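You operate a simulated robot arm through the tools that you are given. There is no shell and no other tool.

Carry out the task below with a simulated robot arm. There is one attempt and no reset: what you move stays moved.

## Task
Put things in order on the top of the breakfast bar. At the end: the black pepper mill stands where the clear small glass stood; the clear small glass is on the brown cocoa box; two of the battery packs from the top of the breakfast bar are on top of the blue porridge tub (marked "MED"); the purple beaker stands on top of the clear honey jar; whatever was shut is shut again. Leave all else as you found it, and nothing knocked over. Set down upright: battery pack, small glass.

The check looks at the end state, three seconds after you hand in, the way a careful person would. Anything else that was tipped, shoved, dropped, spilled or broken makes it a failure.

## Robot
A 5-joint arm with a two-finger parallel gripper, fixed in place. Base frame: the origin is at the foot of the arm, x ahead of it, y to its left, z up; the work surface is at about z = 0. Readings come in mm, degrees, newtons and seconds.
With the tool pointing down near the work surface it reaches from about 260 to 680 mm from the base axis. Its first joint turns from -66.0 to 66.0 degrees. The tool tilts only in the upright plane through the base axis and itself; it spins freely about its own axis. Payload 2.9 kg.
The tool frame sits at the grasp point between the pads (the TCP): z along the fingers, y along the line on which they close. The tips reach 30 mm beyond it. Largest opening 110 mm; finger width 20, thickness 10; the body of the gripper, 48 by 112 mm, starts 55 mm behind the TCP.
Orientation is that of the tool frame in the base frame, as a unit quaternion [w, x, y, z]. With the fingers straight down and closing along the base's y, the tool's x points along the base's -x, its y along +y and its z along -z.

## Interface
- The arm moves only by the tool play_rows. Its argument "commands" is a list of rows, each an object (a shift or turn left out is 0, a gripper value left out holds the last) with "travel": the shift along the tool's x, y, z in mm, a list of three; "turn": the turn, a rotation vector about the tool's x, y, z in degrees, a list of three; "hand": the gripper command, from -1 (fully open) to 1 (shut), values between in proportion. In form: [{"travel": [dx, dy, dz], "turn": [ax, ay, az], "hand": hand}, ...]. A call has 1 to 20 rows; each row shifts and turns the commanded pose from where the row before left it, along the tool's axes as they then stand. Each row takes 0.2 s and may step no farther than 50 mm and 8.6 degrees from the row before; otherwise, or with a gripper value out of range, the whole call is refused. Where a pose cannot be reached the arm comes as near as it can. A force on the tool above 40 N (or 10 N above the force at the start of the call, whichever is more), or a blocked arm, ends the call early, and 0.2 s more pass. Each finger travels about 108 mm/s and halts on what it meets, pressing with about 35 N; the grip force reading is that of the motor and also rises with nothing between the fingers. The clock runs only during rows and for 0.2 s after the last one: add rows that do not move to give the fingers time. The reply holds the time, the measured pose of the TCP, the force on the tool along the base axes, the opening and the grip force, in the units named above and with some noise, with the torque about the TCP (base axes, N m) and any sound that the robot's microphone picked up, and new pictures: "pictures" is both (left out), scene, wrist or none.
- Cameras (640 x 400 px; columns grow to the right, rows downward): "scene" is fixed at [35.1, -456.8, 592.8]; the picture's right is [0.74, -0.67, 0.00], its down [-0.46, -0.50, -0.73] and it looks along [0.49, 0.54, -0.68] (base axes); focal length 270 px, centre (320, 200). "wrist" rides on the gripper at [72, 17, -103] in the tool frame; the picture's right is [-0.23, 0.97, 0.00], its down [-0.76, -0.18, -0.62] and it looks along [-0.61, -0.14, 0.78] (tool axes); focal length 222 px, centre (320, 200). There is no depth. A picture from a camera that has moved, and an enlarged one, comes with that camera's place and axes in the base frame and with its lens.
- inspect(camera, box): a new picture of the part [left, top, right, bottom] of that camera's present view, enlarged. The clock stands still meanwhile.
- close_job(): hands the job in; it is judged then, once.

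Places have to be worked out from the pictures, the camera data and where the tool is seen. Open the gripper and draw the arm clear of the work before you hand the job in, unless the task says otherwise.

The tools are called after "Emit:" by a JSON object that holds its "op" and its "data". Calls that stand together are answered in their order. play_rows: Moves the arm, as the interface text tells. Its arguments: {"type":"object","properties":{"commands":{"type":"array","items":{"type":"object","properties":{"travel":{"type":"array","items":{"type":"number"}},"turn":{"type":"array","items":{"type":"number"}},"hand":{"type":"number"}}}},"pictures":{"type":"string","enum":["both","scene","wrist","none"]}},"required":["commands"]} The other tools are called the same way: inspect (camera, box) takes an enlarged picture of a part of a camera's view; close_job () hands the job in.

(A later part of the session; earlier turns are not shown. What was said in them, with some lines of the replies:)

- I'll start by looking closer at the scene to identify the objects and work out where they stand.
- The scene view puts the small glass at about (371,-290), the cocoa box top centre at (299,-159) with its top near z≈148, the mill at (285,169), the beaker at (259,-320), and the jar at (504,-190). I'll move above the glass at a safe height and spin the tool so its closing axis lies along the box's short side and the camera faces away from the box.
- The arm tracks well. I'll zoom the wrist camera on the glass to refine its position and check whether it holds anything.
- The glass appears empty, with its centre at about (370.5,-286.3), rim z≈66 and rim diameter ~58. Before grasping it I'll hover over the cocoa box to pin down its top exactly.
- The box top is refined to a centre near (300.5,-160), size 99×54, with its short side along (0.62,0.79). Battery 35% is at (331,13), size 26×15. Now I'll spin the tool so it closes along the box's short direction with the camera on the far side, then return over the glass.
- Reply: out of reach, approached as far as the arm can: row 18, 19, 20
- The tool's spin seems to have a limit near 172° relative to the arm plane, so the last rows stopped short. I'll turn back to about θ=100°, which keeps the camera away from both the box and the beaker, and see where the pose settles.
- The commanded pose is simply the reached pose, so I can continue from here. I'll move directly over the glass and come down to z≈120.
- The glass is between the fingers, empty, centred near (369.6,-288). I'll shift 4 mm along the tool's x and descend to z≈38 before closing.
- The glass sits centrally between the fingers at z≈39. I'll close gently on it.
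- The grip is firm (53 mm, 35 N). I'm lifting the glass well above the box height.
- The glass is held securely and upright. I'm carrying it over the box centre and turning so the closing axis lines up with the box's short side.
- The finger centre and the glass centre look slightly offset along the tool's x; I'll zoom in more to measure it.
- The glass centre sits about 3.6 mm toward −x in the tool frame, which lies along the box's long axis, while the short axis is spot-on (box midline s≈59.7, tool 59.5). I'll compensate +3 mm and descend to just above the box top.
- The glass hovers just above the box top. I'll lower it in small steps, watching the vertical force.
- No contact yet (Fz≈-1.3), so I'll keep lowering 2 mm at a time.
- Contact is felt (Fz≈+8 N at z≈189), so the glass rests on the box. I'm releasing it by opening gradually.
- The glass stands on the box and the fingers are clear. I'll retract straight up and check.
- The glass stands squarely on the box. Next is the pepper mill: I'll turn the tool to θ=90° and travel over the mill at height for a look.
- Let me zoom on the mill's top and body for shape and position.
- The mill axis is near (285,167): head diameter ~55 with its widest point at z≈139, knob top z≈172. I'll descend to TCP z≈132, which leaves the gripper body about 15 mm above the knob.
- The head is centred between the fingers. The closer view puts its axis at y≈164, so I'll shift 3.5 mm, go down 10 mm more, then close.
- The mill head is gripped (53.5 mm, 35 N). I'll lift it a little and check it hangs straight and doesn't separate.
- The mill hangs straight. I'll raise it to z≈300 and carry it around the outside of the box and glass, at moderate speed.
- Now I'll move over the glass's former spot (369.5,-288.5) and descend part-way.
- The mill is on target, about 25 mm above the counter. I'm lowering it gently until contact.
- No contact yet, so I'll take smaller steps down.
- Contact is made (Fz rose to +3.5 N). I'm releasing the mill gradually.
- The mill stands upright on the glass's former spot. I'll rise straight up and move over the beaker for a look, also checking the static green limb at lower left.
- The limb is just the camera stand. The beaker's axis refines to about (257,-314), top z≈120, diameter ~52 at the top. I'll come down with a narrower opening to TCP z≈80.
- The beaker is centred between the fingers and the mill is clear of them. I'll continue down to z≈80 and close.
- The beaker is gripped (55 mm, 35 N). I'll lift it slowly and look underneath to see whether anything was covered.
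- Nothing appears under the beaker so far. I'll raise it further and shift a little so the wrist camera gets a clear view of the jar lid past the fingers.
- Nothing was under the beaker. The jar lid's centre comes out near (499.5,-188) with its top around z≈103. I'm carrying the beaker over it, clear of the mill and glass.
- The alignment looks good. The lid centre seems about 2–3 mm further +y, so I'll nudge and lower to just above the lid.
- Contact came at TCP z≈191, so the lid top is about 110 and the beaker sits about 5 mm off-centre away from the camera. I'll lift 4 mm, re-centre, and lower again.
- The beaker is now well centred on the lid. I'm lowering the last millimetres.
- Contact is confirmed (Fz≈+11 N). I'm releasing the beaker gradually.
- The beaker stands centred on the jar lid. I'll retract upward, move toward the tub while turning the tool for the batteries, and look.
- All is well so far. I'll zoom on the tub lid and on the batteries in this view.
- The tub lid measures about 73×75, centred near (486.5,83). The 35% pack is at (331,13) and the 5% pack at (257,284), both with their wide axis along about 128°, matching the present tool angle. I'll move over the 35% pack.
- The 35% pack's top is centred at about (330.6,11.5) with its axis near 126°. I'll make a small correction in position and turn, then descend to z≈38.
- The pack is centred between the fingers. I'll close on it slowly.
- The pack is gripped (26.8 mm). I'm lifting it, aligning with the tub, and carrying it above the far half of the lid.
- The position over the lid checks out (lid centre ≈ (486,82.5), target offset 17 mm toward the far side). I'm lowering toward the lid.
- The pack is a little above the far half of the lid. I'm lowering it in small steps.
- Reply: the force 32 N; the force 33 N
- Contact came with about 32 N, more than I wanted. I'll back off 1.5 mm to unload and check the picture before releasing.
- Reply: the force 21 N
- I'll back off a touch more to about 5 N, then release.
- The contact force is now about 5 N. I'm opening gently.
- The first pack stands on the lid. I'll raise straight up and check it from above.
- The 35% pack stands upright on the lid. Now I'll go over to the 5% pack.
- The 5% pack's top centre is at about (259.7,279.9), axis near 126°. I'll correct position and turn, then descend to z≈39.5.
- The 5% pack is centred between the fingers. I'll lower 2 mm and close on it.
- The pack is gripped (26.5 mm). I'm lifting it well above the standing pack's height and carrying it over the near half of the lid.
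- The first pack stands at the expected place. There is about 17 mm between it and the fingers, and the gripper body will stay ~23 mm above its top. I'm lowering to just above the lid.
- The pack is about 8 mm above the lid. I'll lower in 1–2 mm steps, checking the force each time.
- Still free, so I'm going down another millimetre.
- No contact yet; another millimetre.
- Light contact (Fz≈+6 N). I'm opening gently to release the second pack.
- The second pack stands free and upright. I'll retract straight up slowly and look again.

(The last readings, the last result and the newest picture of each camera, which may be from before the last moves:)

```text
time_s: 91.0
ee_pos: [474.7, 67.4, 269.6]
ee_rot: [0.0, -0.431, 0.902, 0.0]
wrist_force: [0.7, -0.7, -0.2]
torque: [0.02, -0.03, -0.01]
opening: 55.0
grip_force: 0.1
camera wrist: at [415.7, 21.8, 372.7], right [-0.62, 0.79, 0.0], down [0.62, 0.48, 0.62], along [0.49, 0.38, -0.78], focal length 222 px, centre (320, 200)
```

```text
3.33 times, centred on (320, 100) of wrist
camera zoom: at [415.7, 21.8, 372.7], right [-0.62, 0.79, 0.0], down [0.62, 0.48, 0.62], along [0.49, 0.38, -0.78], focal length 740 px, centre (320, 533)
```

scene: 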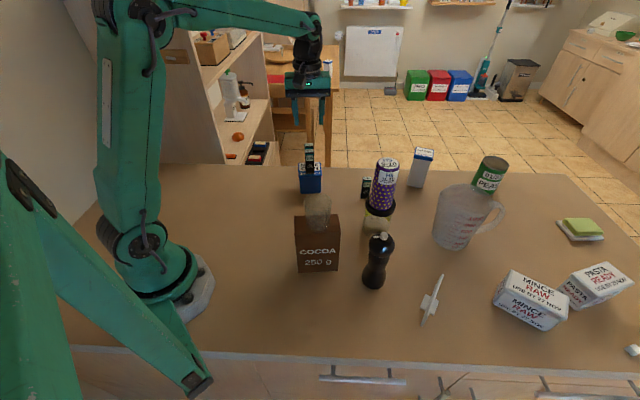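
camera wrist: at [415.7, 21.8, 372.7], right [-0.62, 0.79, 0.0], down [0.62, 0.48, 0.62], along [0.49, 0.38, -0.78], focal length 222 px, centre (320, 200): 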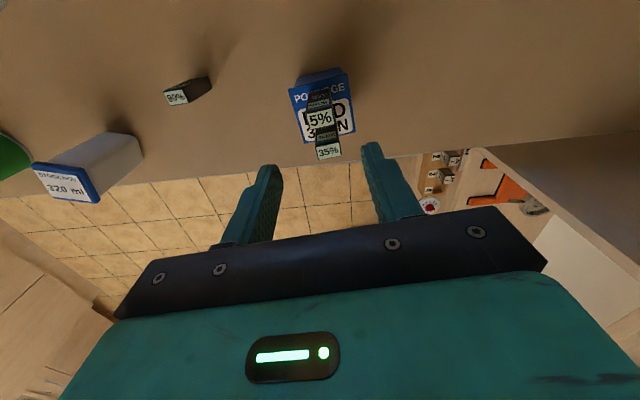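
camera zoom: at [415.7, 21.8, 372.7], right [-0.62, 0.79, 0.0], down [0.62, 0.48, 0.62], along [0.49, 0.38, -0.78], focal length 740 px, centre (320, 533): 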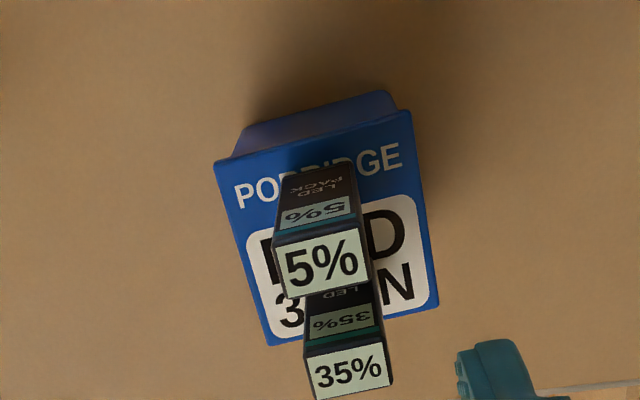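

Both packs stand side by side on the tub. I'll raise the arm clear, open the gripper, and do a final inspection of everything.

Emit:
{"op": "play_rows", "data": {"commands": [{"travel": [0, 0, -40], "hand": -0.3}, {"travel": [0, 0, -40], "hand": -1}, {"travel": [0, 0, -30]}, {"travel": [20, 0, 0]}, {"travel": [20, 0, 0]}, {"travel": [0, 0, 0]}, {"travel": [0, 0, 0]}], "pictures": "both"}}

Emit:
{"op": "inspect", "data": {"camera": "scene", "box": [280, 140, 440, 300]}}

Emit:
{"op": "inspect", "data": {"camera": "scene", "box": [400, 140, 640, 370]}}

Emit:
{"op": "inspect", "data": {"camera": "scene", "box": [190, 140, 350, 240]}}

```text
time_s: 92.6
ee_pos: [449.1, 36.6, 380.9]
ee_rot: [0.0, -0.431, 0.902, 0.0]
wrist_force: [-0.9, -0.9, -0.8]
torque: [-0.02, 0.01, 0.02]
opening: 109.8
grip_force: 0.1
camera wrist: at [390.3, -9.0, 483.4], right [-0.62, 0.79, 0.0], down [0.62, 0.48, 0.62], along [0.49, 0.38, -0.78], focal length 222 px, centre (320, 200)
```

scene: 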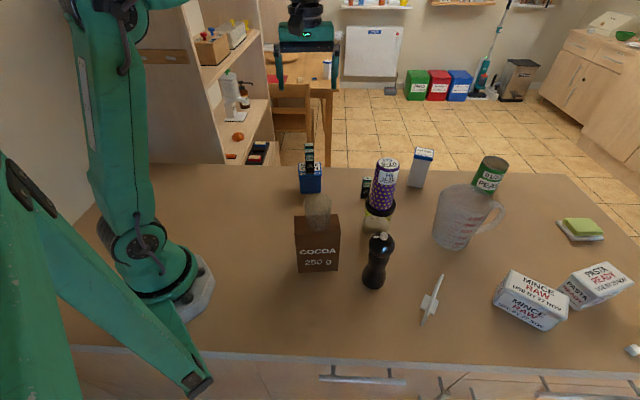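
wrist: 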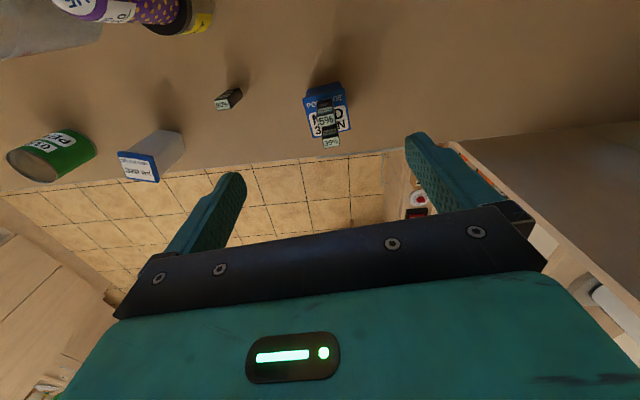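

```text
2.50 times, centred on (360, 220) of scene
camera zoom: at [35.1, -456.8, 592.8], right [0.74, -0.67, 0.0], down [-0.46, -0.5, -0.73], along [0.49, 0.54, -0.68], focal length 674 px, centre (220, 150)
```

zoom: 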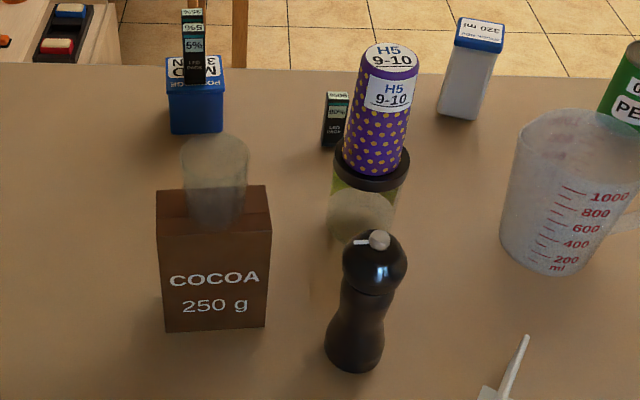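

```text
1.74 times, centred on (520, 255) of scene
camera zoom: at [35.1, -456.8, 592.8], right [0.74, -0.67, 0.0], down [-0.46, -0.5, -0.73], along [0.49, 0.54, -0.68], focal length 469 px, centre (-28, 104)
```

zoom: 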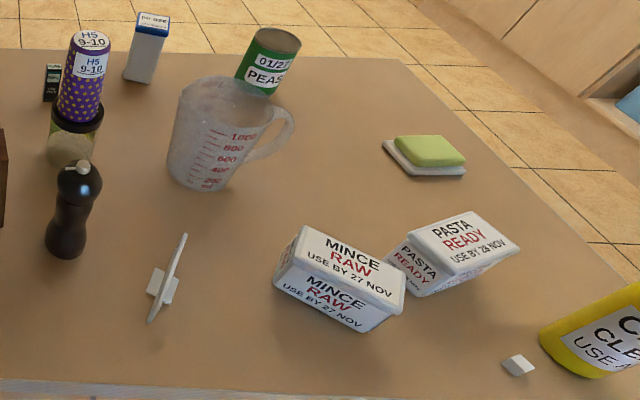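

```text
4.00 times, centred on (270, 190) of scene
camera zoom: at [35.1, -456.8, 592.8], right [0.74, -0.67, 0.0], down [-0.46, -0.5, -0.73], along [0.49, 0.54, -0.68], focal length 1078 px, centre (520, 240)
```

zoom: 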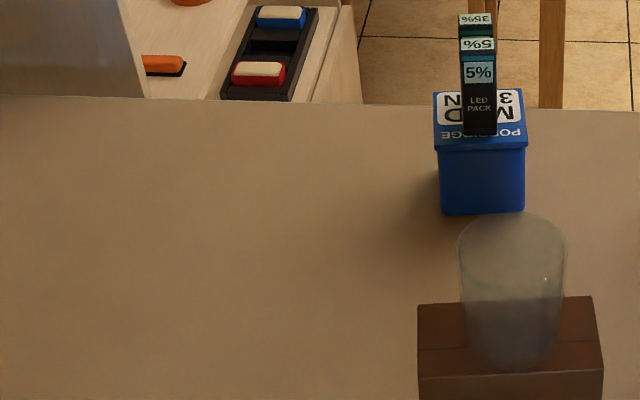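

Everything is in place: the mill is on the glass's former spot, the glass is on the cocoa box, the beaker is on the jar, and two packs are upright on the tub. Nothing else has moved, the gripper is open and the arm is clear, so I'm handing the job in.

Emit:
{"op": "close_job", "data": {}}

```text
The job is handed in.
```

I've handed the job in, and all the moves are done. The last pictures showed everything upright and nothing knocked over:

- **Pepper mill:** it stands where the small glass stood, within a few millimetres.
- **Small glass:** it is upright and centred on top of the cocoa box.
- **Battery packs:** the 35% and 5% packs stand upright side by side on the porridge tub. The 90% pack stays where it was.
- **Purple beaker:** it stands centred on the honey jar's lid, the same way up as I found it. Nothing was underneath it.
- **Everything else:** I opened nothing, so nothing needed shutting. The tub, the cocoa box and the other items look the same as at the start.

The 35% pack pressed on the tub lid with about 32 N while I was setting it down. I backed off before letting go, and the tub did not move.
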